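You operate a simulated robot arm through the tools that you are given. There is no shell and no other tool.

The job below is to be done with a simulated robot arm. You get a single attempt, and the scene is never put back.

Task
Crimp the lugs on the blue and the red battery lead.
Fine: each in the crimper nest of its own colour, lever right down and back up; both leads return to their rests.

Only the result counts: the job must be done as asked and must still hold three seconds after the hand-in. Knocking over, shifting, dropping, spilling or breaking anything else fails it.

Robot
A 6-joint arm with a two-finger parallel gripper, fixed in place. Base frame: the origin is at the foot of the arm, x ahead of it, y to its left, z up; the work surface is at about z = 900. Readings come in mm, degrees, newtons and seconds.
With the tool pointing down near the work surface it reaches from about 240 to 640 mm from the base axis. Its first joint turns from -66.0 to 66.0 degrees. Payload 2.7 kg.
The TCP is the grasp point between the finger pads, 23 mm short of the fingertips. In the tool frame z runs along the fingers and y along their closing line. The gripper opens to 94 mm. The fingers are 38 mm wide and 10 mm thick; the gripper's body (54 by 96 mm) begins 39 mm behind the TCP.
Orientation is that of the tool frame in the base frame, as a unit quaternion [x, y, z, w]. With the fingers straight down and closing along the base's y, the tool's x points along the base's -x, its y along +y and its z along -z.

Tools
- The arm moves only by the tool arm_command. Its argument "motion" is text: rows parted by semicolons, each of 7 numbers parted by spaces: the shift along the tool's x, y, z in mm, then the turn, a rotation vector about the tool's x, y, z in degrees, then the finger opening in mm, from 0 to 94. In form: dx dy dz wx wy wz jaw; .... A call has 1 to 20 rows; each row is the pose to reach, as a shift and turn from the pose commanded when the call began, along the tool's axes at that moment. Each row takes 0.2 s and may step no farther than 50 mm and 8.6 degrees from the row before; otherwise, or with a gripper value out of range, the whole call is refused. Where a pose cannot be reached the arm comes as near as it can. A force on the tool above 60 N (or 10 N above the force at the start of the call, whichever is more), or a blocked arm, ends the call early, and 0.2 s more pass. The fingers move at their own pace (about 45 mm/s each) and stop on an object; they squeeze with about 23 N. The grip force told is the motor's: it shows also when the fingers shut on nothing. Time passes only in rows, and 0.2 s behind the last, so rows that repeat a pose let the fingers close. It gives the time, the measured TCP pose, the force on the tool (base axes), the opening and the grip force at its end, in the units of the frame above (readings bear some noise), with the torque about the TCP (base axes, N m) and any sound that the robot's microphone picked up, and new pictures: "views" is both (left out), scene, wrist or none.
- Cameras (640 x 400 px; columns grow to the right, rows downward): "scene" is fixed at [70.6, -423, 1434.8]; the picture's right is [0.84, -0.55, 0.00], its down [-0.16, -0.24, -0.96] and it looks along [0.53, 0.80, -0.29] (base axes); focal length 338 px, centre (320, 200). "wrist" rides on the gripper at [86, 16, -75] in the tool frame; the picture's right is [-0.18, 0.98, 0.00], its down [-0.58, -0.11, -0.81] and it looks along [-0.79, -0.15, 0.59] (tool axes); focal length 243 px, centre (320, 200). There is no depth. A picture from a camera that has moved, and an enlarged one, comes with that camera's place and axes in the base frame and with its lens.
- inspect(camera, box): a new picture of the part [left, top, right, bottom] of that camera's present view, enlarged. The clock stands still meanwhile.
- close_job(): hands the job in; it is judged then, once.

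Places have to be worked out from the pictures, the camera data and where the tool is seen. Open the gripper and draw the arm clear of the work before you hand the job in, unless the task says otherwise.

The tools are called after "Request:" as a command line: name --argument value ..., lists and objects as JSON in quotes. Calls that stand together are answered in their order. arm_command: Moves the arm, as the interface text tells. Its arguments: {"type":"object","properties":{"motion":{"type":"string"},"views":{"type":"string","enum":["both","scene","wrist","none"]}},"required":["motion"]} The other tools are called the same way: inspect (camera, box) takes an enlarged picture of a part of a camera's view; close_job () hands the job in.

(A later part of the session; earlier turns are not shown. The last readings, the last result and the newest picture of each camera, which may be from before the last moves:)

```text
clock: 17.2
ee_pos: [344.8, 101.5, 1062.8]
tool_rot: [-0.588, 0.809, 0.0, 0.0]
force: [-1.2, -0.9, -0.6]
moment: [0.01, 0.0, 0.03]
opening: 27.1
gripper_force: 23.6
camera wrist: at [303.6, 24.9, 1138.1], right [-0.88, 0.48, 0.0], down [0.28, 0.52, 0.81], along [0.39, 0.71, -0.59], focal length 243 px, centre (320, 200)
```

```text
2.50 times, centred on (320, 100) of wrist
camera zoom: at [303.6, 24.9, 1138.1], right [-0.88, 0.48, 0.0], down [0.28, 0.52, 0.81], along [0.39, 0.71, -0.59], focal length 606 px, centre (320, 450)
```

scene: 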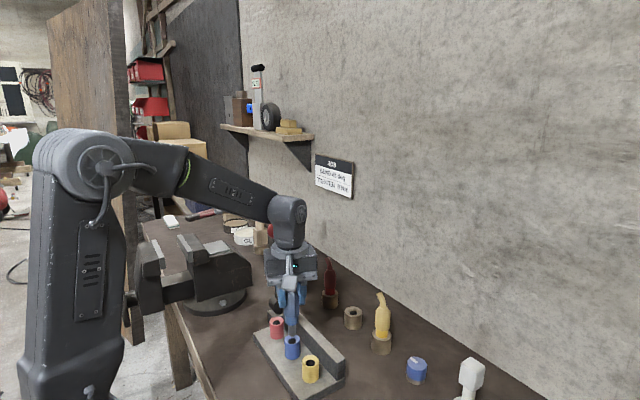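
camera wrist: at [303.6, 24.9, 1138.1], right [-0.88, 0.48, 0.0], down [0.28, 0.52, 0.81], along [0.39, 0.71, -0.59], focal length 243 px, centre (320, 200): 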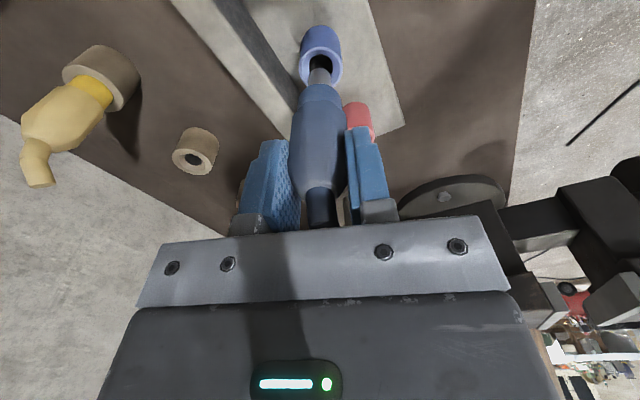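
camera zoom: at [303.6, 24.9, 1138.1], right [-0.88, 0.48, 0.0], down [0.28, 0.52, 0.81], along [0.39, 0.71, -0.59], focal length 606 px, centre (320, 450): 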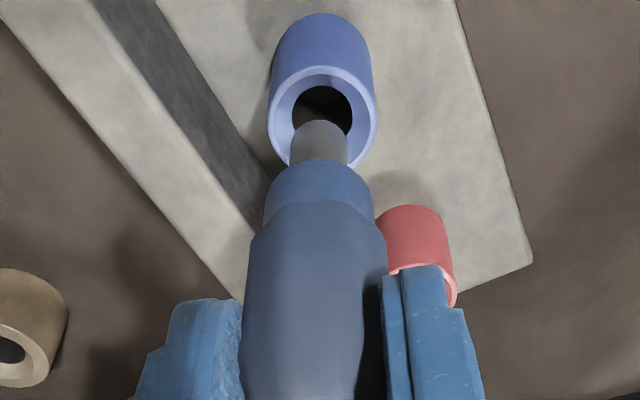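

Lateral alignment is within ~1 mm; I take tighter enlargements to judge the alignment along the viewing direction.

Request:
inspect --camera "scene" --box '[270, 310, 315, 360]'

Request:
inspect --camera "wrist" --box '[290, 20, 350, 100]'

```text
8.00 times, centred on (292, 335) of scene
camera zoom: at [70.6, -423.0, 1434.8], right [0.84, -0.55, 0.0], down [-0.16, -0.24, -0.96], along [0.53, 0.8, -0.29], focal length 2702 px, centre (540, -880)
```

zoom: 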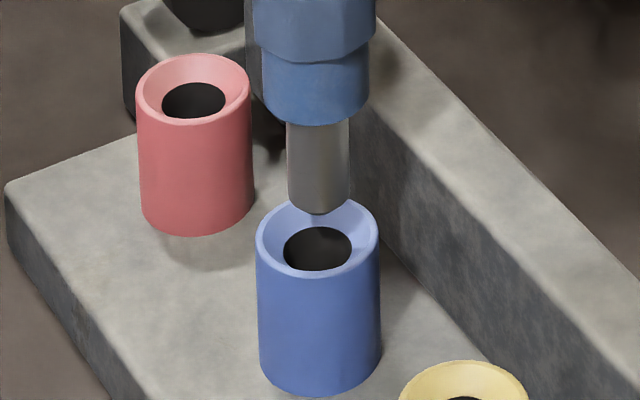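

```text
5.00 times, centred on (320, 60) of wrist
camera zoom: at [303.6, 24.9, 1138.1], right [-0.88, 0.48, 0.0], down [0.28, 0.52, 0.81], along [0.39, 0.71, -0.59], focal length 1213 px, centre (320, 900)
```

zoom: 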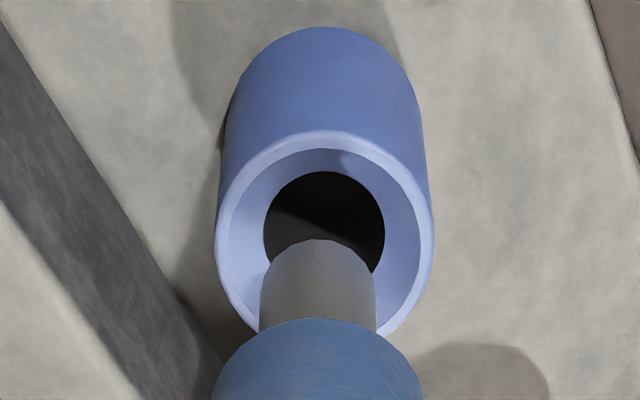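

Resolving both views, the pin bottom is ~10 mm above the rim and the pin sits ~3–3.5 mm too far along (+x,+y), plus 0.7 mm laterally. I correct by about (−2.1, −2.2) mm, lower 4 mm and check again.

Request:
arm_command --motion "2.7 1.3 0 0 0 0 20; 2.7 1.3 4 0 0 0 20; 2.7 1.3 4 0 0 0 20" --views "none"

Request:
inspect --camera "scene" --box '[270, 310, 315, 360]'

Request:
inspect --camera "wrist" --box '[290, 20, 350, 100]'

```text
clock: 18.0
ee_pos: [342.5, 98.6, 1059.8]
tool_rot: [-0.588, 0.809, -0.001, 0.001]
force: [-0.2, -0.9, -0.5]
moment: [0.02, -0.01, -0.01]
opening: 27.0
gripper_force: 23.0
```

```text
8.00 times, centred on (292, 335) of scene
camera zoom: at [70.6, -423.0, 1434.8], right [0.84, -0.55, 0.0], down [-0.16, -0.24, -0.96], along [0.53, 0.8, -0.29], focal length 2702 px, centre (540, -880)
```

zoom: 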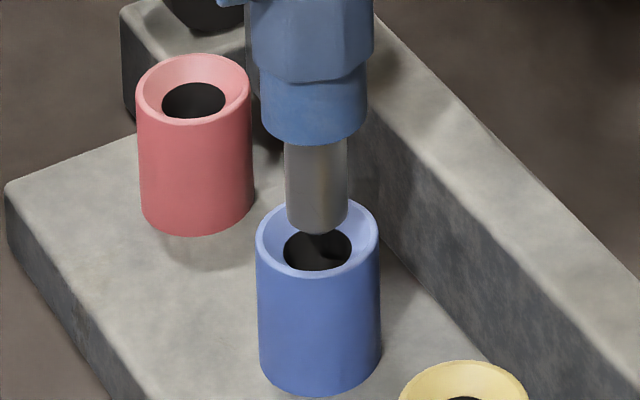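

```text
5.00 times, centred on (320, 60) of wrist
camera zoom: at [301.8, 22.8, 1134.4], right [-0.88, 0.48, 0.0], down [0.28, 0.52, 0.81], along [0.39, 0.71, -0.59], focal length 1213 px, centre (320, 900)
```

zoom: 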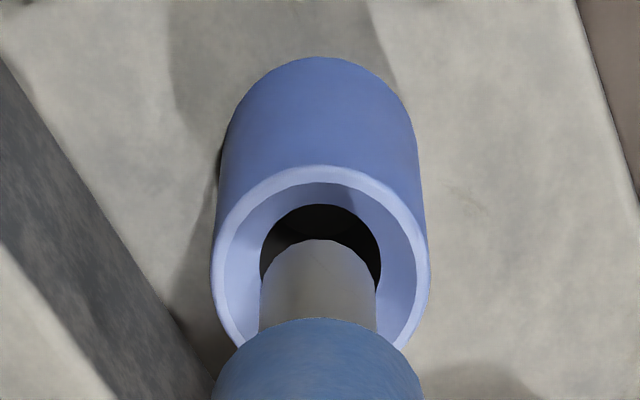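

The pin is now centred over the nest within ~0.5 mm and ~7 mm above the rim. I lower it 16 mm into the hole and read the force.

Request:
arm_command --motion "0 0 4 0 0 0 20; 0 0 8 0 0 0 20; 0 0 12 0 0 0 20; 0 0 16 0 0 0 20; 0 0 16 0 0 0 20" --views "none"

Request:
inspect --camera "scene" --box '[270, 300, 315, 360]'

Request:
inspect --camera "wrist" --box '[280, 20, 360, 120]'

```text
clock: 19.2
ee_pos: [345.0, 100.8, 1042.3]
tool_rot: [-0.588, 0.809, 0.0, 0.001]
force: [0.1, 5.2, -0.2]
moment: [0.48, -0.05, 0.04]
opening: 26.4
gripper_force: 23.1
```

```text
6.67 times, centred on (292, 330) of scene
camera zoom: at [70.6, -422.8, 1434.8], right [0.84, -0.55, 0.0], down [-0.16, -0.24, -0.96], along [0.52, 0.8, -0.29], focal length 2251 px, centre (503, -667)
```

zoom: 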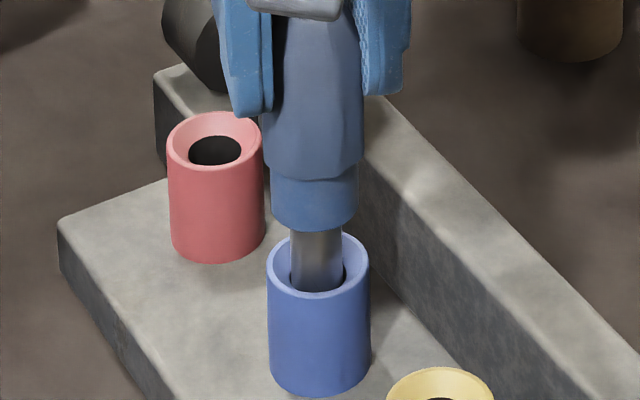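

```text
4.00 times, centred on (320, 70) of wrist
camera zoom: at [301.8, 23.8, 1118.0], right [-0.88, 0.48, 0.0], down [0.28, 0.52, 0.81], along [0.39, 0.71, -0.59], focal length 970 px, centre (320, 720)
```

zoom: 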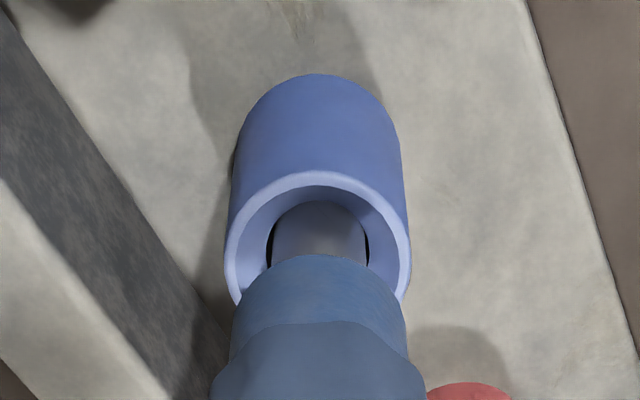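

The pin is inside the hole; a 5 N push in +y says I am ~0.8 mm too far −y. I correct that and continue down toward seating.

Request:
arm_command --motion "-0.9 0.3 0 0 0 0 20; -0.9 0.3 4 0 0 0 20; -0.9 0.3 8 0 0 0 20; -0.9 0.3 12 0 0 0 20; -0.9 0.3 12 0 0 0 20" --views "none"

Request:
inspect --camera "scene" --box '[270, 300, 315, 360]'

```text
clock: 20.4
ee_pos: [343.2, 100.2, 1031.5]
tool_rot: [-0.588, 0.809, -0.001, 0.001]
force: [3.2, 0.3, 0.2]
moment: [-0.02, -0.26, 0.05]
opening: 26.8
gripper_force: 22.9
```

```text
6.67 times, centred on (292, 330) of scene
camera zoom: at [70.6, -423.0, 1434.8], right [0.84, -0.55, 0.0], down [-0.16, -0.24, -0.96], along [0.52, 0.8, -0.29], focal length 2251 px, centre (503, -667)
```

zoom: 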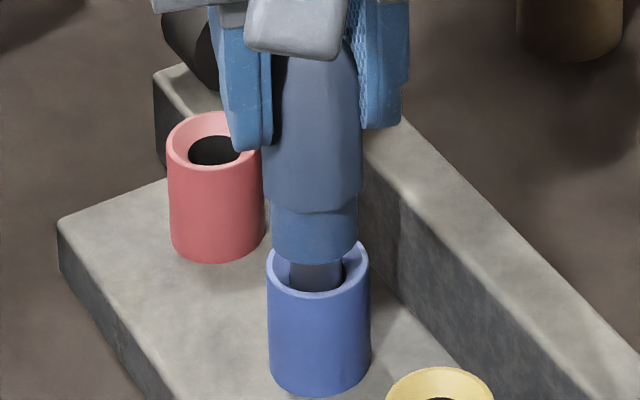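

Small +3 N x force; I shift 0.4 mm toward +x and continue down in small steps until the band seats on the rim.

Request:
arm_command --motion "-0.1 -0.4 0 0 0 0 20; -0.1 -0.4 2 0 0 0 20; -0.1 -0.4 4 0 0 0 20; -0.1 -0.4 6 0 0 0 20; -0.1 -0.4 6 0 0 0 20" --views "none"

Request:
inspect --camera "scene" --box '[270, 300, 315, 360]'

```text
clock: 21.6
ee_pos: [343.4, 100.5, 1024.9]
tool_rot: [-0.588, 0.809, -0.001, 0.001]
force: [0.0, 4.1, 0.8]
moment: [0.35, 0.0, 0.01]
opening: 26.7
gripper_force: 23.1
```

```text
6.67 times, centred on (292, 330) of scene
camera zoom: at [70.6, -422.8, 1434.8], right [0.84, -0.55, 0.0], down [-0.16, -0.24, -0.96], along [0.53, 0.8, -0.29], focal length 2251 px, centre (503, -667)
```

zoom: 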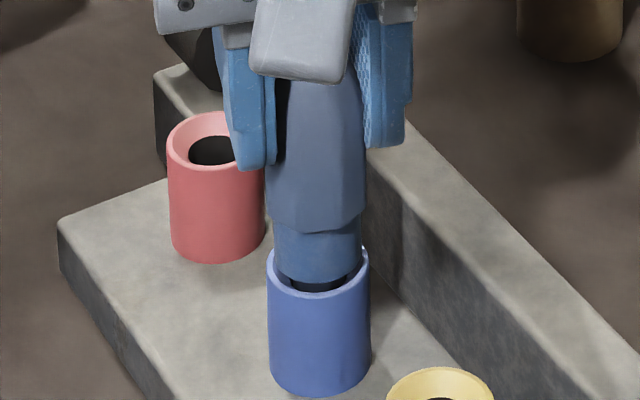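

The band is just about to enter the rim; I continue down in small steps with a 0.4 mm +y correction.

Request:
arm_command --motion "-0.4 0.1 1 0 0 0 20; -0.4 0.1 2 0 0 0 20; -0.4 0.1 3 0 0 0 20; -0.4 0.1 3 0 0 0 20" --views "none"

Request:
inspect --camera "scene" --box '[270, 300, 315, 360]'

Request:
inspect --camera "wrist" --box '[280, 20, 360, 120]'

```text
clock: 22.6
ee_pos: [343.4, 100.2, 1021.3]
tool_rot: [-0.588, 0.809, 0.0, -0.001]
force: [0.2, -0.6, -0.9]
moment: [-0.02, 0.02, -0.03]
opening: 26.7
gripper_force: 22.8
```

```text
6.67 times, centred on (292, 330) of scene
camera zoom: at [70.6, -423.0, 1434.8], right [0.84, -0.55, 0.0], down [-0.16, -0.24, -0.96], along [0.53, 0.8, -0.29], focal length 2251 px, centre (503, -667)
```

zoom: 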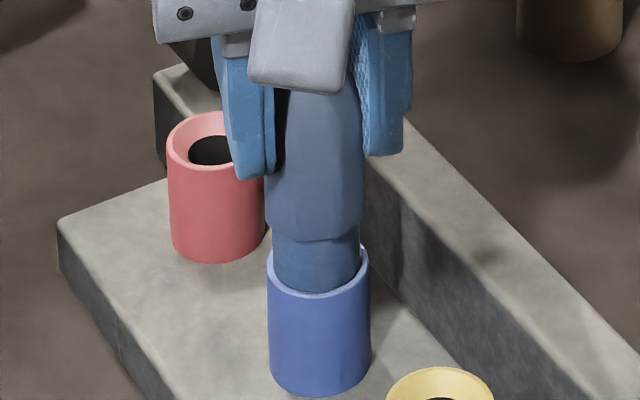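

```text
4.00 times, centred on (320, 70) of wrist
camera zoom: at [302.0, 24.1, 1096.6], right [-0.88, 0.48, 0.0], down [0.28, 0.52, 0.81], along [0.39, 0.71, -0.59], focal length 970 px, centre (320, 720)
```

zoom: 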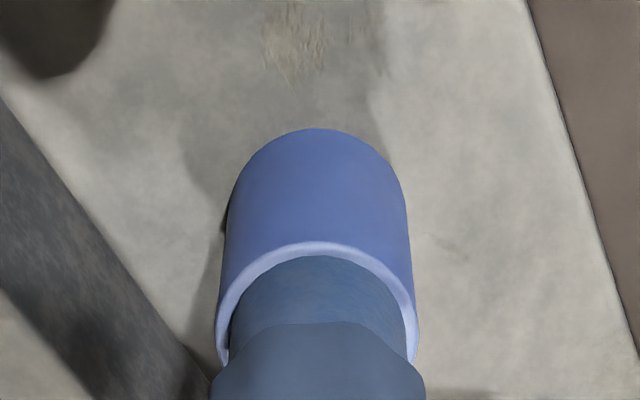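

Still no upward force; the band is nesting into the chamfer. I continue 1 mm at a time until I feel it seat.

Request:
arm_command --motion "0 0 1 0 0 0 20; 0 0 2 0 0 0 20; 0 0 2 0 0 0 20" --views "none"

Request:
inspect --camera "scene" --box '[270, 300, 315, 360]'

```text
clock: 23.4
ee_pos: [343.0, 101.4, 1021.1]
tool_rot: [-0.588, 0.809, -0.001, 0.0]
force: [-2.7, -0.9, 10.9]
moment: [-0.12, 0.27, -0.04]
opening: 26.6
gripper_force: 23.2
```

```text
6.67 times, centred on (292, 330) of scene
camera zoom: at [70.3, -423.0, 1434.8], right [0.84, -0.55, 0.0], down [-0.16, -0.24, -0.96], along [0.53, 0.8, -0.29], focal length 2251 px, centre (503, -667)
```

zoom: 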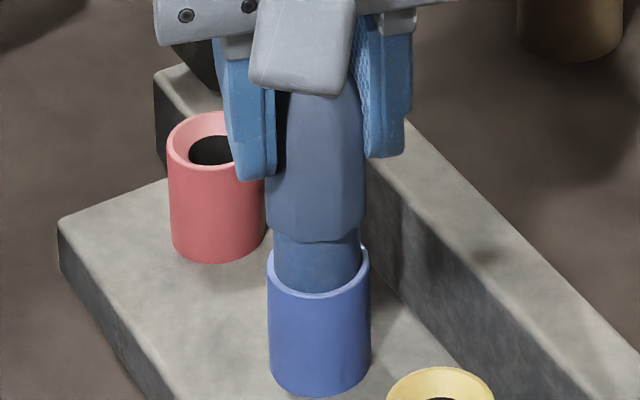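

The band seated at TCP z ≈ 1021 (11 N up). I relax by 1.5 mm, open the fingers and rise straight up clear of the cable.

Request:
arm_command --motion "0 0 -1.5 0 0 0 20; 0 0 -1.5 0 0 0 40; 0 0 -1.5 0 0 0 56; 0 0 -1.5 0 0 0 56" --views "both"

Request:
inspect --camera "scene" --box '[240, 250, 340, 370]'

Request:
inspect --camera "wrist" --box '[220, 20, 420, 240]'

```text
clock: 24.4
ee_pos: [343.2, 99.5, 1021.0]
tool_rot: [-0.588, 0.809, -0.001, 0.0]
force: [-0.2, 0.1, -0.2]
moment: [0.0, -0.02, 0.04]
opening: 56.1
gripper_force: 0.1
camera wrist: at [301.7, 24.0, 1096.8], right [-0.88, 0.48, 0.0], down [0.28, 0.52, 0.81], along [0.39, 0.71, -0.59], focal length 243 px, centre (320, 200)
```

scene: 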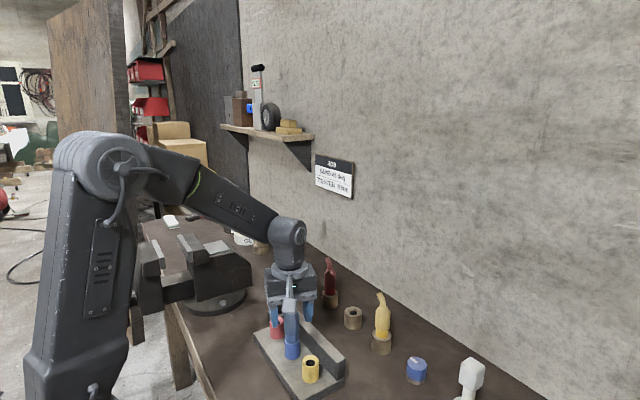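
wrist: 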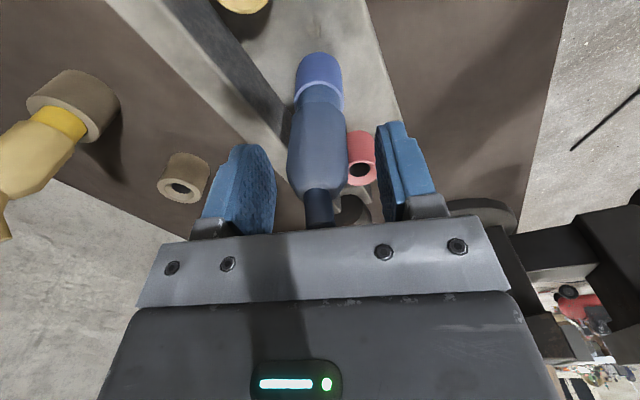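

```text
3.33 times, centred on (290, 310) of scene
camera zoom: at [70.6, -423.0, 1434.8], right [0.84, -0.55, 0.0], down [-0.16, -0.24, -0.96], along [0.53, 0.8, -0.29], focal length 1126 px, centre (420, -167)
```

zoom: 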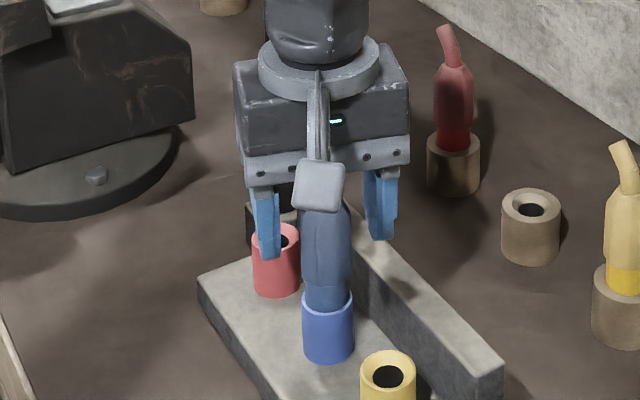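

```text
1.82 times, centred on (320, 130) of wrist
camera zoom: at [301.7, 24.0, 1096.8], right [-0.88, 0.48, 0.0], down [0.28, 0.52, 0.81], along [0.39, 0.71, -0.59], focal length 441 px, centre (320, 327)
```

zoom: 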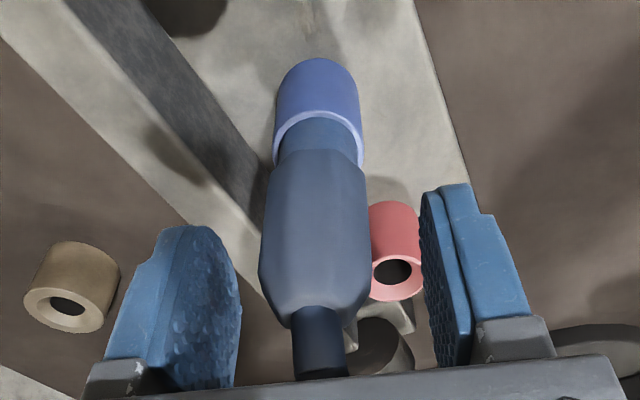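

The blue lead stands seated in its own nest. I rise straight up to z ≈ 1205, turn the tool back so the fingers close along y, and move over the lever ball (≈ (380, 235, 1143)).

Request:
arm_command --motion "0 0 -40 0 0 0 60; 0 0 -85 0 0 0 60; 0 0 -135 0 0 0 60; 0 0 -182 0 0 0 60; -10 0.5 -182 0 0 8 60; -20 1 -182 0 0 16 60; -30 1.5 -182 0 0 24 60; -40 2 -182 0 0 32 60; -50 2.5 -182 0 0 40 60; -60 3 -182 0 0 48 60; -70 3.5 -182 0 0 56 60; -80 4 -182 0 0 64 60; -90 4.5 -182 0 0 72 60; -90 4.5 -182 0 0 72 60" --views "both"

Request:
inspect --camera "scene" --box '[240, 210, 350, 370]'

```text
clock: 27.4
ee_pos: [367.9, 188.6, 1204.8]
tool_rot: [0.0, 1.0, 0.0, 0.002]
force: [0.4, 0.3, 0.2]
moment: [0.0, 0.02, 0.0]
opening: 60.2
gripper_force: 0.0
camera wrist: at [282.0, 204.9, 1278.5], right [0.19, 0.98, 0.0], down [0.58, -0.11, 0.81], along [0.79, -0.15, -0.59], focal length 243 px, centre (320, 200)
```

scene: 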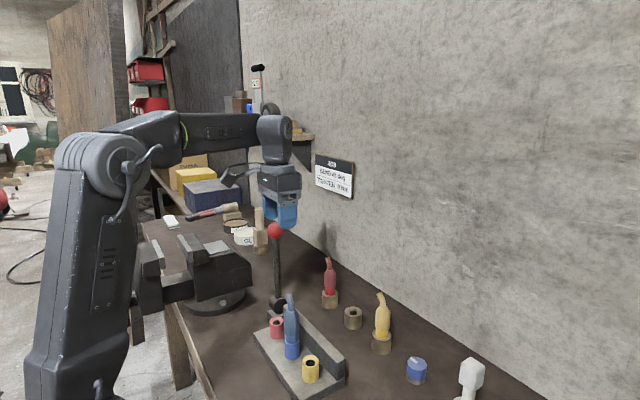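
wrist: 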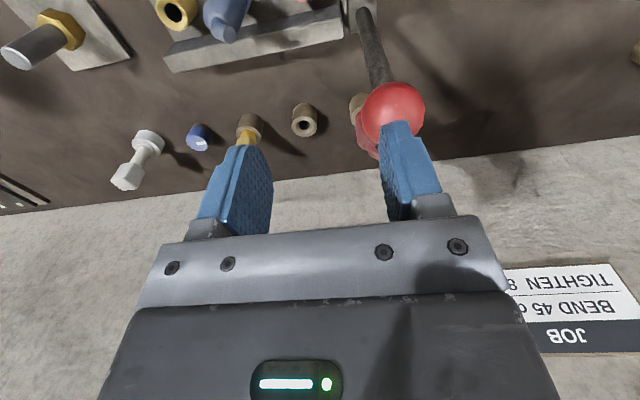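

```text
2.50 times, centred on (295, 290) of scene
camera zoom: at [70.6, -423.0, 1434.8], right [0.84, -0.55, 0.0], down [-0.16, -0.24, -0.96], along [0.53, 0.8, -0.29], focal length 844 px, centre (382, -25)
```

zoom: 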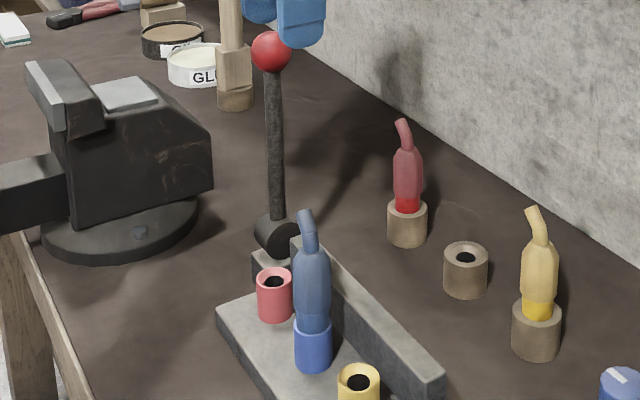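

The ball triangulates to ≈ (382, 234.5, 1141), radius ≈ 18. I move over it with wide fingers, then check before descending.

Request:
arm_command --motion "-7 23 0 0 0 0 74; -14.6 46.5 0 0 0 0 74; -14.6 46.5 0 0 0 0 74" --views "both"

Request:
inspect --camera "scene" --box '[230, 160, 330, 260]'

```text
clock: 28.2
ee_pos: [382.7, 234.5, 1204.2]
tool_rot: [0.0, 1.0, 0.0, 0.001]
force: [0.8, -0.2, -0.2]
moment: [-0.01, 0.02, 0.0]
opening: 73.9
gripper_force: 0.0
camera wrist: at [296.3, 251.5, 1279.7], right [0.18, 0.98, 0.0], down [0.58, -0.11, 0.81], along [0.79, -0.15, -0.59], focal length 243 px, centre (320, 200)
```

scene: 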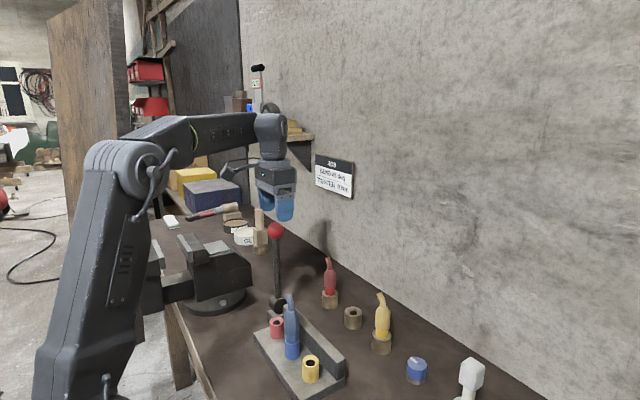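
wrist: 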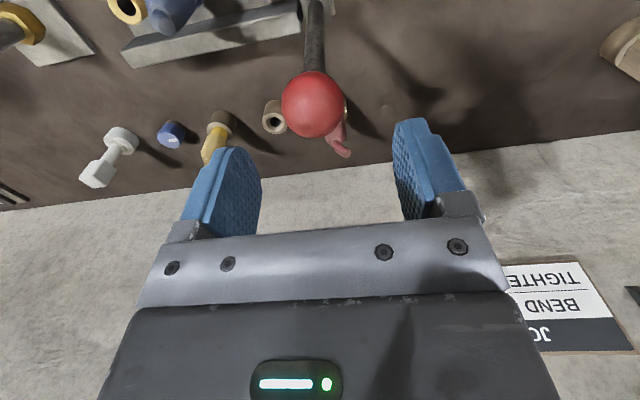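

```text
4.00 times, centred on (280, 210) of scene
camera zoom: at [70.6, -423.0, 1434.8], right [0.84, -0.55, 0.0], down [-0.16, -0.24, -0.96], along [0.52, 0.8, -0.29], focal length 1351 px, centre (480, 160)
```

zoom: 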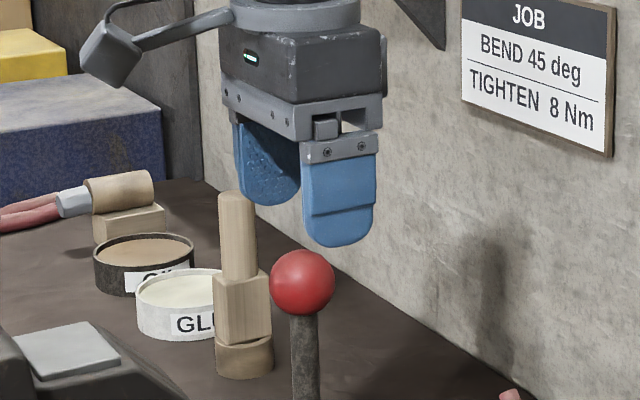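

The ball is about 3 mm to the −y side of my centreline. I shift −3 mm in y, descend so the ball centre is at the TCP, and view before closing.

Request:
arm_command --motion "0 -3 15 0 0 0 74; 0 -3 30 0 0 0 74; 0 -3 45 0 0 0 74; 0 -3 61 0 0 0 74; 0 -3 61 0 0 0 74" --views "both"

Request:
inspect --camera "scene" --box '[230, 180, 330, 280]'

```text
clock: 29.4
ee_pos: [382.4, 231.8, 1143.6]
tool_rot: [0.0, 1.0, 0.0, 0.0]
force: [0.6, 0.3, -0.8]
moment: [0.03, -0.02, 0.0]
opening: 74.0
gripper_force: 0.1
camera wrist: at [296.8, 248.0, 1218.2], right [0.18, 0.98, 0.0], down [0.58, -0.11, 0.81], along [0.79, -0.15, -0.59], focal length 243 px, centre (320, 200)
```

scene: 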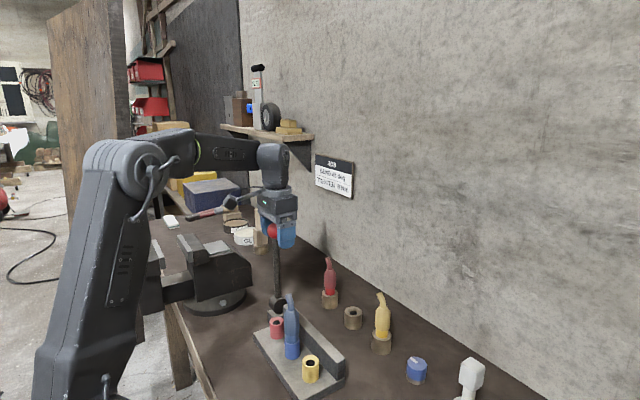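
wrist: 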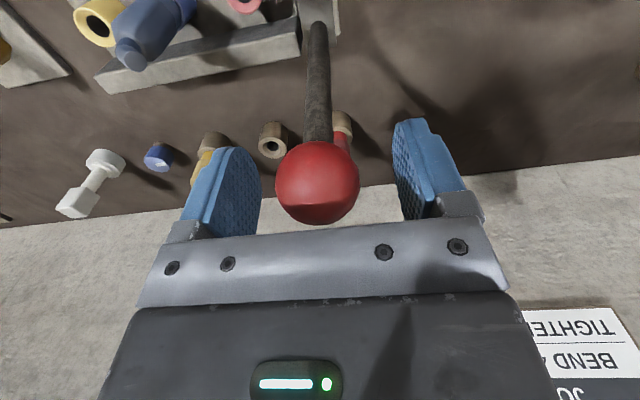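

```text
4.00 times, centred on (280, 230) of scene
camera zoom: at [70.6, -423.0, 1434.8], right [0.84, -0.55, 0.0], down [-0.16, -0.24, -0.96], along [0.53, 0.8, -0.29], focal length 1351 px, centre (480, 80)
```

zoom: 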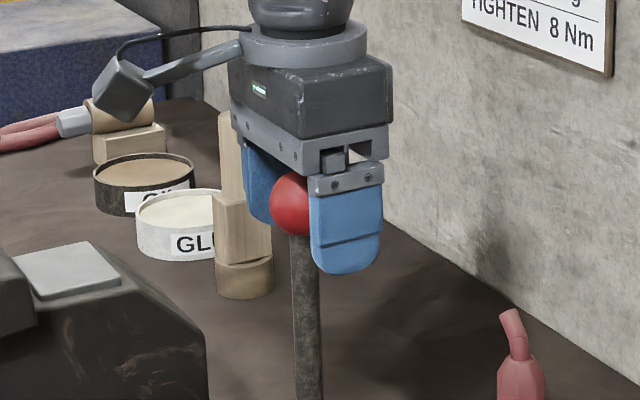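

The ball centre coincides with the TCP in the wrist view. I close on the ball.

Request:
arm_command --motion "0 0 0 0 0 0 25; 0 0 0 0 0 0 25; 0 0 0 0 0 0 25; 0 0 0 0 0 0 25" --views "scene"

```text
clock: 30.4
ee_pos: [383.6, 230.3, 1144.2]
tool_rot: [0.0, 1.0, 0.0, 0.0]
force: [-0.2, -0.9, -1.6]
moment: [-0.02, -0.02, 0.0]
opening: 37.5
gripper_force: 45.2
```

scene: 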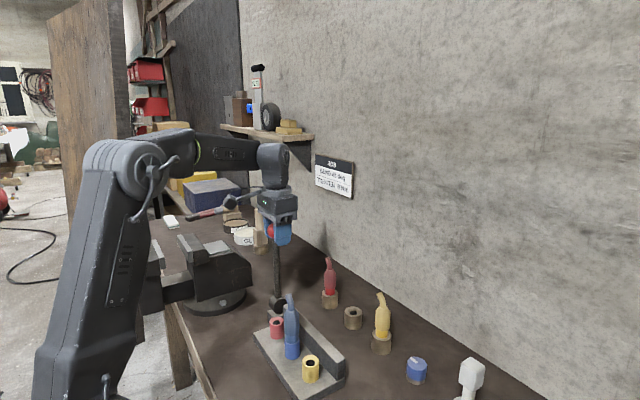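

The ball is gripped at 37.5 mm. I try the first 10° of the arc toward the robot (radius ≈ 193 mm) and read the force.

Request:
arm_command --motion "8.4 0 0.2 0 0 0 25; 16.8 0 0.7 0 0 0 25; 25.2 0 1.7 0 0 0 25; 33.5 0 2.9 0 0 0 25; 33.5 0 2.9 0 0 0 25" --views "scene"

```text
clock: 31.6
ee_pos: [349.3, 230.3, 1140.5]
tool_rot: [0.0, 1.0, 0.001, 0.001]
force: [8.5, 3.8, -2.1]
moment: [-0.01, -1.31, -0.02]
opening: 37.0
gripper_force: 45.3
```

scene: 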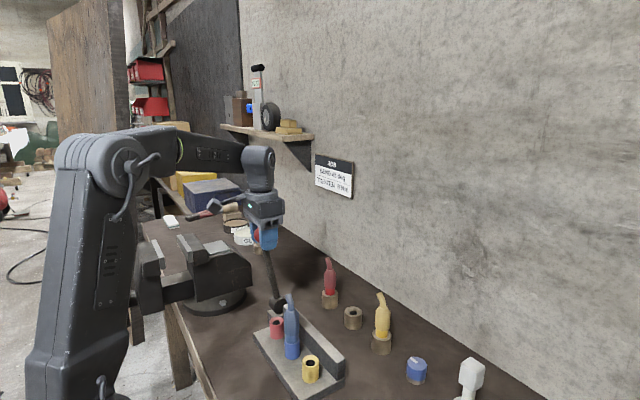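

The lever follows with ~8 N of resistance, so it does go down toward the robot. I continue the arc from 10° to 30°.

Request:
arm_command --motion "13.2 0 2.8 0 0 0 25; 26.1 0 6.5 0 0 0 25; 38.8 0 11.1 0 0 0 25; 51.1 0 16.6 0 0 0 25; 63 0 22.9 0 0 0 25; 63 0 22.9 0 0 0 25" --views "scene"

```text
clock: 33.0
ee_pos: [286.1, 229.7, 1117.6]
tool_rot: [-0.001, 1.0, 0.001, 0.001]
force: [5.0, -1.4, 3.0]
moment: [0.05, -1.3, 0.07]
opening: 37.2
gripper_force: 45.8
```

scene: 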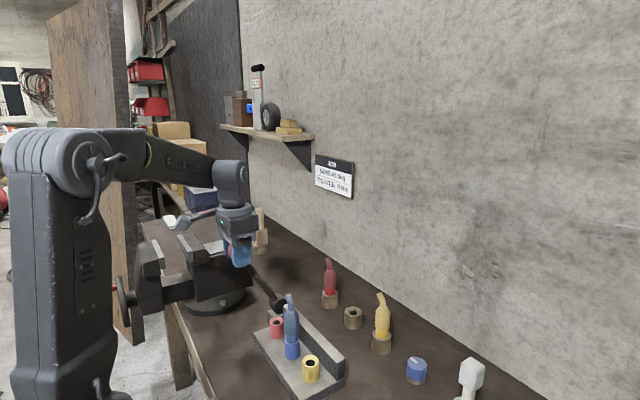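

Smooth so far (~5 N). I continue from 30° to 50°.

Request:
arm_command --motion "11.4 0 7.1 0 0 0 25; 22.3 0 15 0 0 0 25; 32.6 0 23.7 0 0 0 25; 42.3 0 33 0 0 0 25; 51.3 0 43 0 0 0 25; 51.3 0 43 0 0 0 25" --views "both"

```text
clock: 34.4
ee_pos: [234.8, 230.2, 1075.0]
tool_rot: [-0.001, 1.0, -0.001, 0.0]
force: [4.5, -2.4, 4.2]
moment: [0.02, -1.3, 0.04]
opening: 37.5
gripper_force: 44.6
camera wrist: at [148.3, 247.9, 1148.8], right [0.18, 0.98, 0.0], down [0.58, -0.11, 0.81], along [0.79, -0.15, -0.59], focal length 243 px, centre (320, 200)
```

scene: 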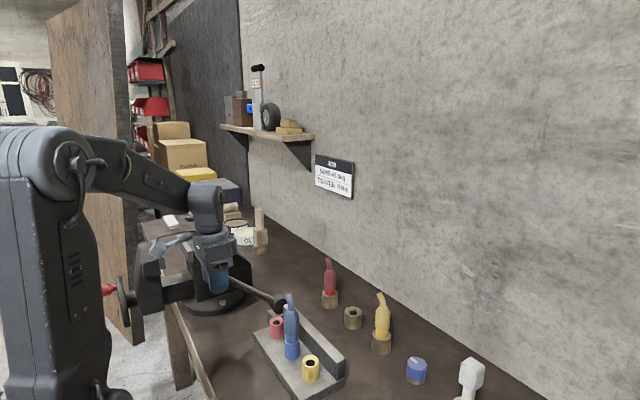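
wrist: 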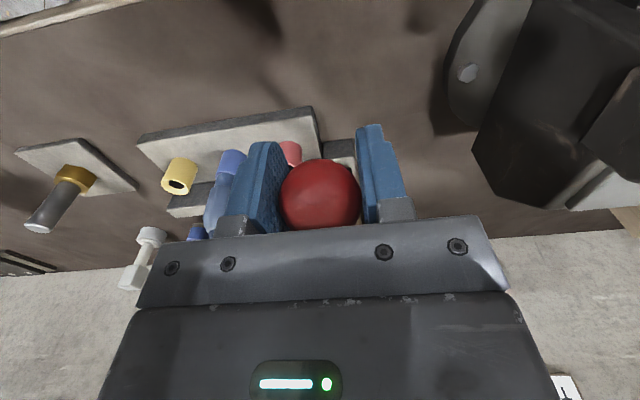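

Still smooth, ball well held. I continue from 50° to 70°, watching for a stop.

Request:
arm_command --motion "8.3 0 10.7 0 0 0 25; 15.9 0 21.8 0 0 0 25; 22.6 0 33.5 0 0 0 25; 28.5 0 45.6 0 0 0 25; 33.6 0 58.1 0 0 0 25; 33.6 0 58.1 0 0 0 25" --views "both"

```text
clock: 35.5
ee_pos: [208.3, 231.1, 1031.8]
tool_rot: [0.001, 1.0, 0.002, 0.008]
force: [3.2, -12.0, 16.1]
moment: [0.0, 0.84, -0.05]
opening: 37.3
gripper_force: 45.1
stopped in row 5: the force on the tool passed its limit at 77 N (the readings are from after the stop); the commanded pose is now the measured one
camera wrist: at [122.1, 247.7, 1106.2], right [0.19, 0.98, 0.01], down [0.57, -0.11, 0.81], along [0.8, -0.15, -0.58], focal length 243 px, centre (320, 200)
```

scene: 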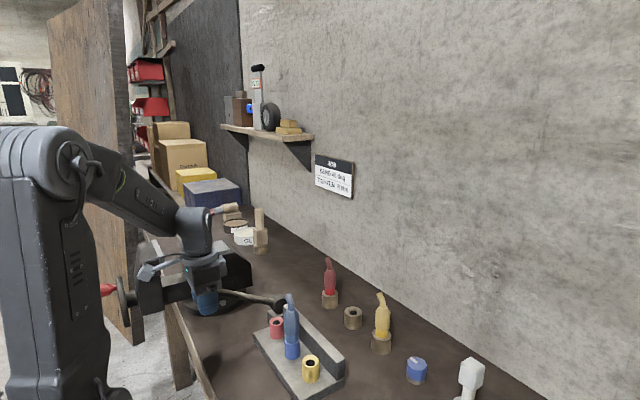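
wrist: 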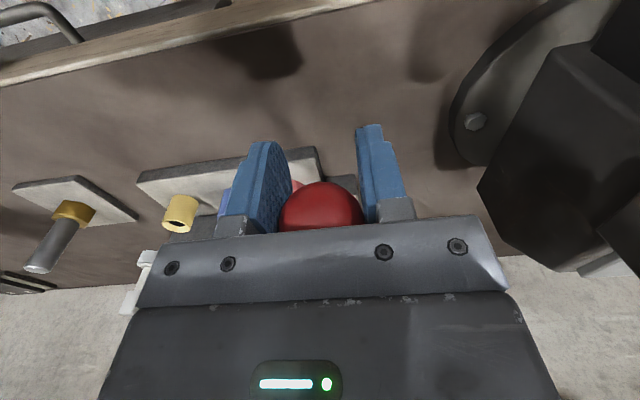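

The call stopped at 77 N around 62–65°, and the ball has slid up toward the palm. I look closely at the lever and the hand to tell a hard stop from crimp resistance.

Request:
inspect --camera "scene" --box '[160, 250, 320, 370]'

Request:
inspect --camera "wrist" --box '[200, 100, 440, 260]'

```text
3.33 times, centred on (240, 310) of scene
camera zoom: at [70.6, -423.4, 1434.6], right [0.84, -0.55, 0.0], down [-0.16, -0.24, -0.96], along [0.52, 0.8, -0.28], focal length 1126 px, centre (587, -167)
```

zoom: 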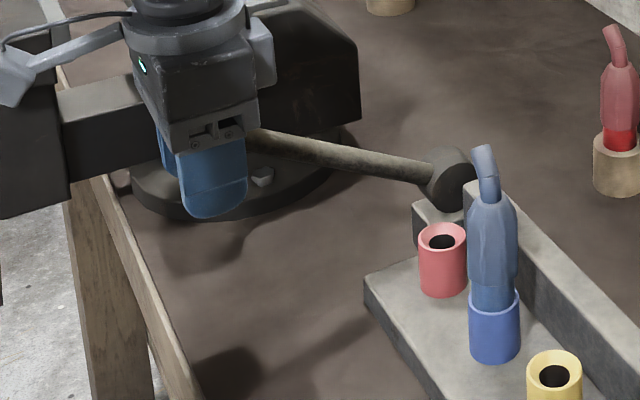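

```text
2.50 times, centred on (320, 180) of wrist
camera zoom: at [122.1, 247.7, 1106.2], right [0.19, 0.98, 0.01], down [0.57, -0.11, 0.81], along [0.8, -0.15, -0.58], focal length 606 px, centre (320, 250)
```

zoom: 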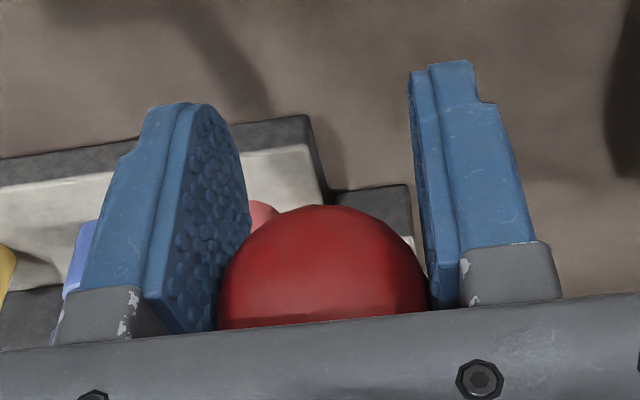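

The shaft now points about 60° off vertical and the ball sits right under the palm. I press a few more mm along the tangent to see whether it yields or is a hard stop.

Request:
arm_command --motion "1 0 2 0 0 0 25; 2 0 4 0 0 0 25; 2 0 4 0 0 0 25" --views "none"

Request:
inspect --camera "scene" --box '[160, 250, 320, 370]'

Request:
inspect --camera "wrist" --box '[200, 100, 440, 260]'

```text
clock: 36.0
ee_pos: [209.6, 232.3, 1032.6]
tool_rot: [0.0, 1.0, 0.004, 0.009]
force: [-1.2, -12.6, 16.0]
moment: [-0.07, 0.81, -0.03]
opening: 37.3
gripper_force: 45.1
stopped in row 2: the force on the tool passed its limit at 65 N (the readings are from after the stop); the commanded pose is now the measured one
```

```text
3.33 times, centred on (240, 310) of scene
camera zoom: at [70.5, -423.4, 1434.6], right [0.84, -0.55, 0.0], down [-0.16, -0.24, -0.96], along [0.53, 0.8, -0.28], focal length 1126 px, centre (587, -167)
```

zoom: 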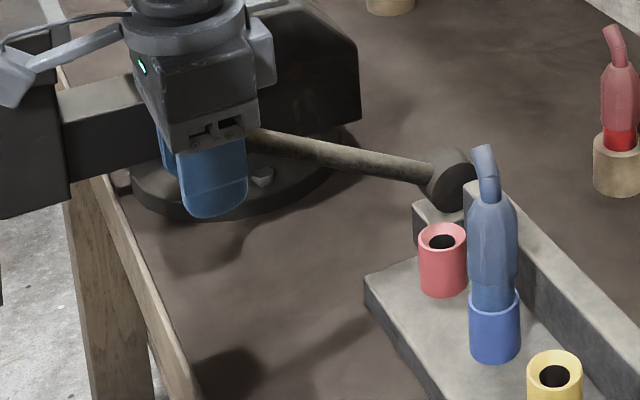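

```text
2.50 times, centred on (320, 180) of wrist
camera zoom: at [121.9, 247.7, 1105.8], right [0.19, 0.98, 0.01], down [0.57, -0.12, 0.82], along [0.8, -0.15, -0.58], focal length 606 px, centre (320, 250)
```

zoom: 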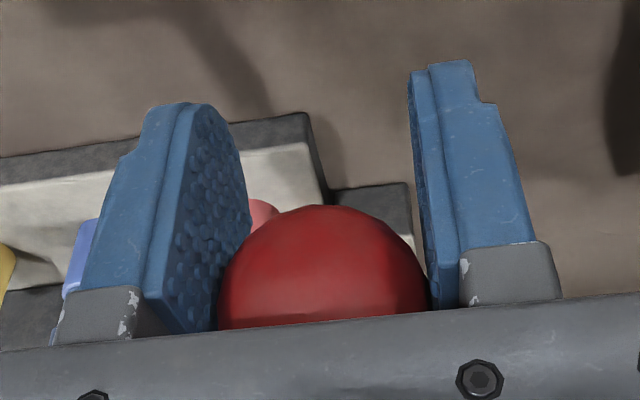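

It is a hard stop: 65 N with no further movement, lever ≈ 60° down. I now bring the lever back along the same arc, first to about 20° from upright.

Request:
arm_command --motion "-7.1 0 -11.4 0 0 0 25; -15 0 -22.3 0 0 0 25; -23.7 0 -32.6 0 0 0 25; -33 0 -42.3 0 0 0 25; -43 0 -51.3 0 0 0 25; -53.7 0 -59.6 0 0 0 25; -64.8 0 -67.2 0 0 0 25; -76.5 0 -73.9 0 0 0 25; -88.6 0 -79.8 0 0 0 25; -101.1 0 -84.9 0 0 0 25; -101.1 0 -84.9 0 0 0 25" --views "both"

```text
clock: 38.4
ee_pos: [308.9, 231.6, 1117.0]
tool_rot: [-0.001, 1.0, 0.004, 0.008]
force: [-4.1, -10.1, -12.0]
moment: [0.22, 1.21, 0.06]
opening: 37.3
gripper_force: 44.8
camera wrist: at [221.8, 247.5, 1190.5], right [0.18, 0.98, 0.01], down [0.57, -0.11, 0.81], along [0.8, -0.14, -0.58], focal length 243 px, centre (320, 200)
```

scene: 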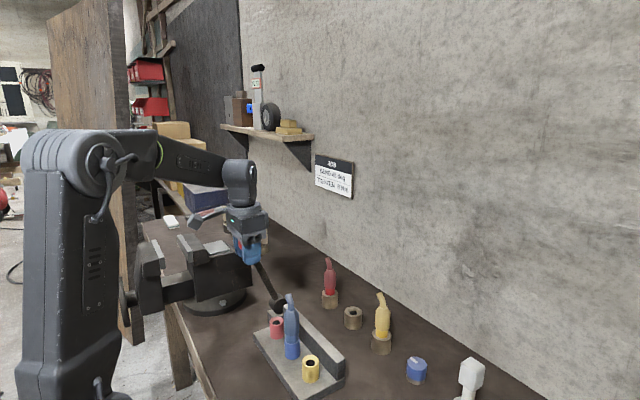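
wrist: 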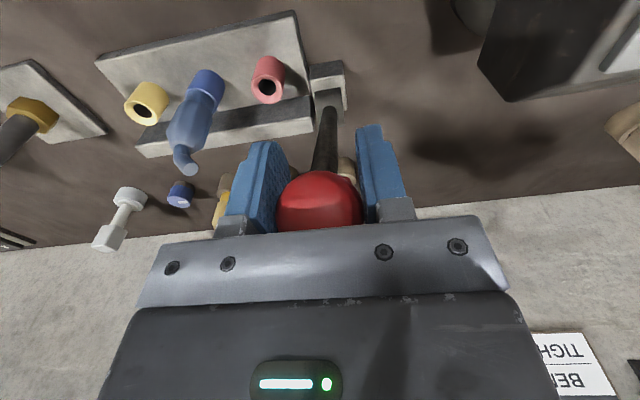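

The lever follows back up, now ≈ 21°. I continue to upright in the same manner.

Request:
arm_command --motion "-12.8 0 -4.1 0 0 0 25; -25.9 0 -7.4 0 0 0 25; -39.1 0 -9.7 0 0 0 25; -52.5 0 -11.1 0 0 0 25; -64 0 -11.6 0 0 0 25; -64 0 -11.6 0 0 0 25" --views "both"

Request:
inspect --camera "scene" --box '[230, 180, 330, 330]'

```text
clock: 39.8
ee_pos: [372.1, 231.5, 1130.8]
tool_rot: [0.0, 1.0, 0.005, 0.009]
force: [-7.7, -3.9, 3.3]
moment: [0.01, 1.13, -0.03]
opening: 37.3
gripper_force: 45.3
camera wrist: at [285.0, 247.4, 1204.1], right [0.18, 0.98, 0.01], down [0.57, -0.12, 0.82], along [0.8, -0.14, -0.58], focal length 243 px, centre (320, 200)
```

scene: 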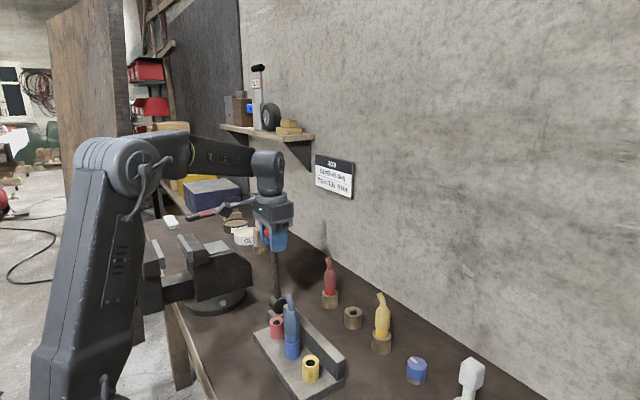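
wrist: 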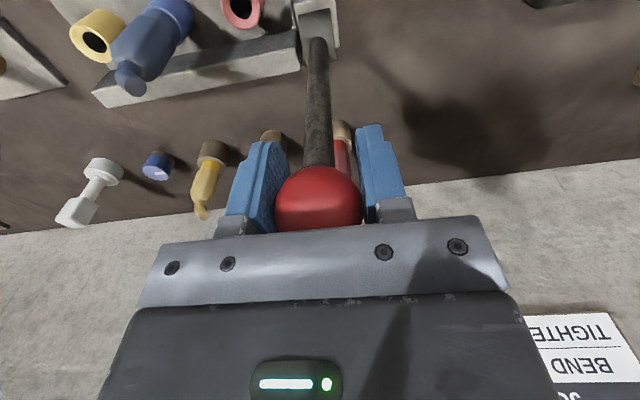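

```text
2.67 times, centred on (280, 255) of scene
camera zoom: at [70.3, -423.1, 1434.7], right [0.84, -0.55, 0.0], down [-0.16, -0.24, -0.96], along [0.53, 0.8, -0.29], focal length 900 px, centre (427, 53)
```

zoom: 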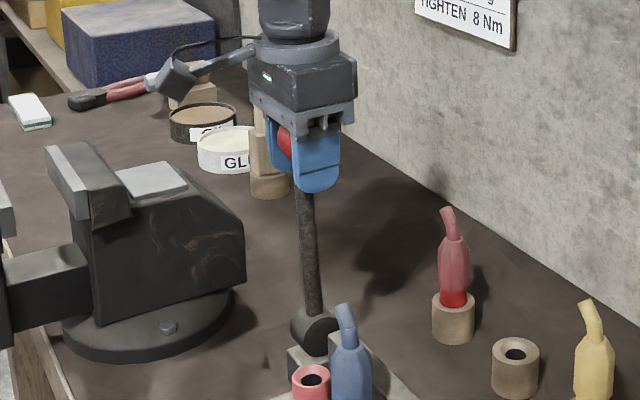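

The lever is still ~4° short of upright. I push on in +x in small steps until it meets its upper stop.

Request:
arm_command --motion "-5 0 -0.3 0 0 0 25; -10 0 -0.4 0 0 0 25; -10 0 -0.4 0 0 0 25" --views "none"

Request:
inspect --camera "scene" --box '[230, 180, 330, 330]'

```text
clock: 40.6
ee_pos: [381.9, 231.1, 1129.9]
tool_rot: [0.0, 1.0, 0.005, 0.009]
force: [-17.6, 0.8, 5.5]
moment: [0.14, -0.02, -0.06]
opening: 37.6
gripper_force: 45.2
```

```text
2.67 times, centred on (280, 255) of scene
camera zoom: at [69.9, -423.0, 1434.8], right [0.84, -0.55, 0.0], down [-0.16, -0.24, -0.96], along [0.53, 0.8, -0.28], focal length 900 px, centre (427, 53)
```

zoom: 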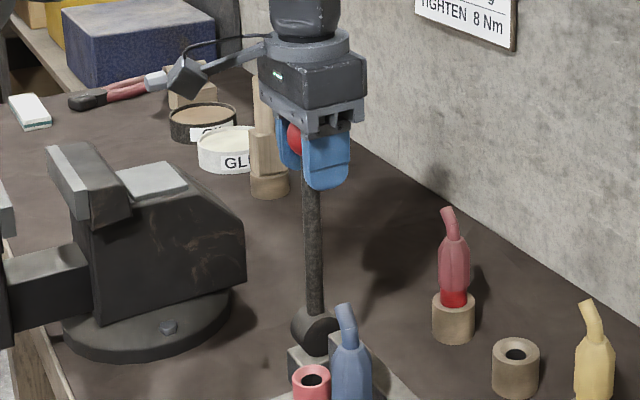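

The shaft looks vertical and the force has risen to 17.6 N. One more 2 mm nudge will confirm it is on its upper stop.

Request:
arm_command --motion "-2 0 0 0 0 0 25; -2 0 0 0 0 0 25" --views "none"

Request:
inspect --camera "scene" --box '[250, 200, 310, 320]'

```text
clock: 41.2
ee_pos: [382.4, 231.2, 1130.5]
tool_rot: [-0.001, 1.0, 0.004, 0.007]
force: [-38.2, -1.9, 7.1]
moment: [0.08, -1.05, 0.03]
opening: 37.2
gripper_force: 44.8
```

```text
3.33 times, centred on (280, 260) of scene
camera zoom: at [69.2, -423.1, 1434.8], right [0.84, -0.55, 0.0], down [-0.16, -0.24, -0.96], along [0.53, 0.8, -0.28], focal length 1126 px, centre (453, 0)
```

zoom: 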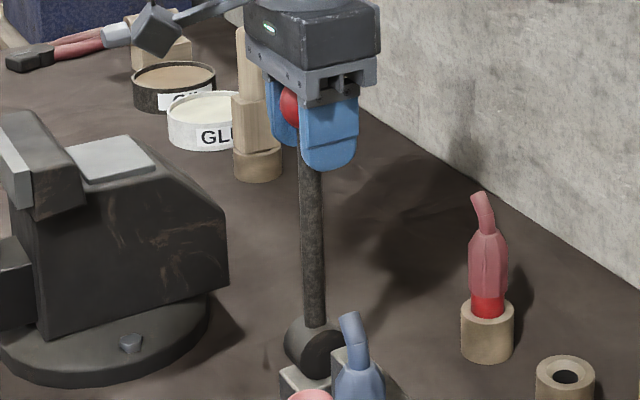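

38 N with no motion: the lever is firmly at its upper stop. I relieve the push, open the fingers, rise clear and straighten the ~1° tilt.

Request:
arm_command --motion "3.5 0 0 0 0 0 25; 3.5 0 0 0 0 0 50; 3.5 0 0 0 0 0 74; 3.5 0 0 0 0 0 74; 3.5 0 -30 0 0 0 74; 3.5 0 -60 0.46 0.92 0 74; 3.5 0 -80 0.46 0.92 0 74; 3.5 0 -80 0.46 0.92 0 74" --views "both"

Request:
inspect --camera "scene" --box '[240, 210, 350, 370]'

```text
clock: 43.0
ee_pos: [380.3, 229.1, 1212.7]
tool_rot: [0.0, 1.0, 0.0, 0.001]
force: [0.1, 0.1, 0.0]
moment: [0.04, -0.02, 0.03]
opening: 74.0
gripper_force: 0.0
camera wrist: at [292.9, 246.7, 1287.4], right [0.18, 0.98, 0.0], down [0.58, -0.11, 0.81], along [0.79, -0.15, -0.59], focal length 243 px, centre (320, 200)
```

scene: 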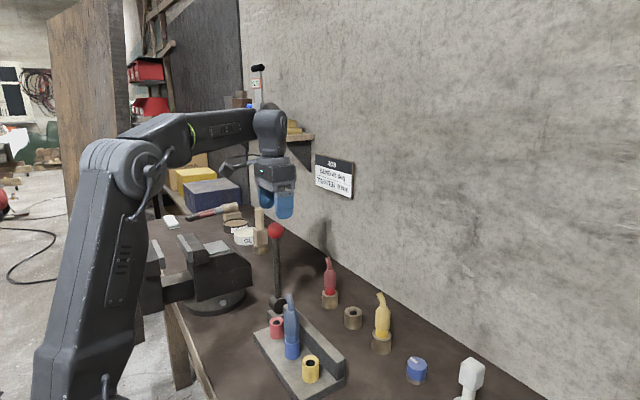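
wrist: 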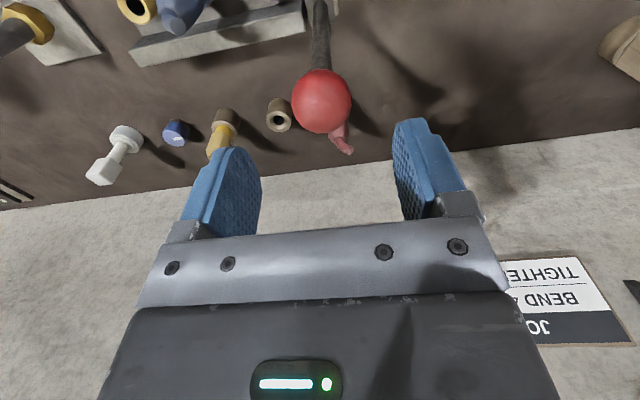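

```text
2.50 times, centred on (295, 290) of scene
camera zoom: at [70.6, -423.0, 1434.8], right [0.84, -0.55, 0.0], down [-0.16, -0.24, -0.96], along [0.53, 0.8, -0.29], focal length 844 px, centre (382, -25)
```

zoom: 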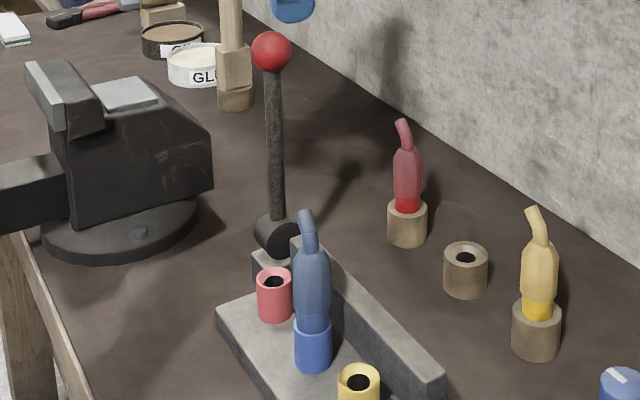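

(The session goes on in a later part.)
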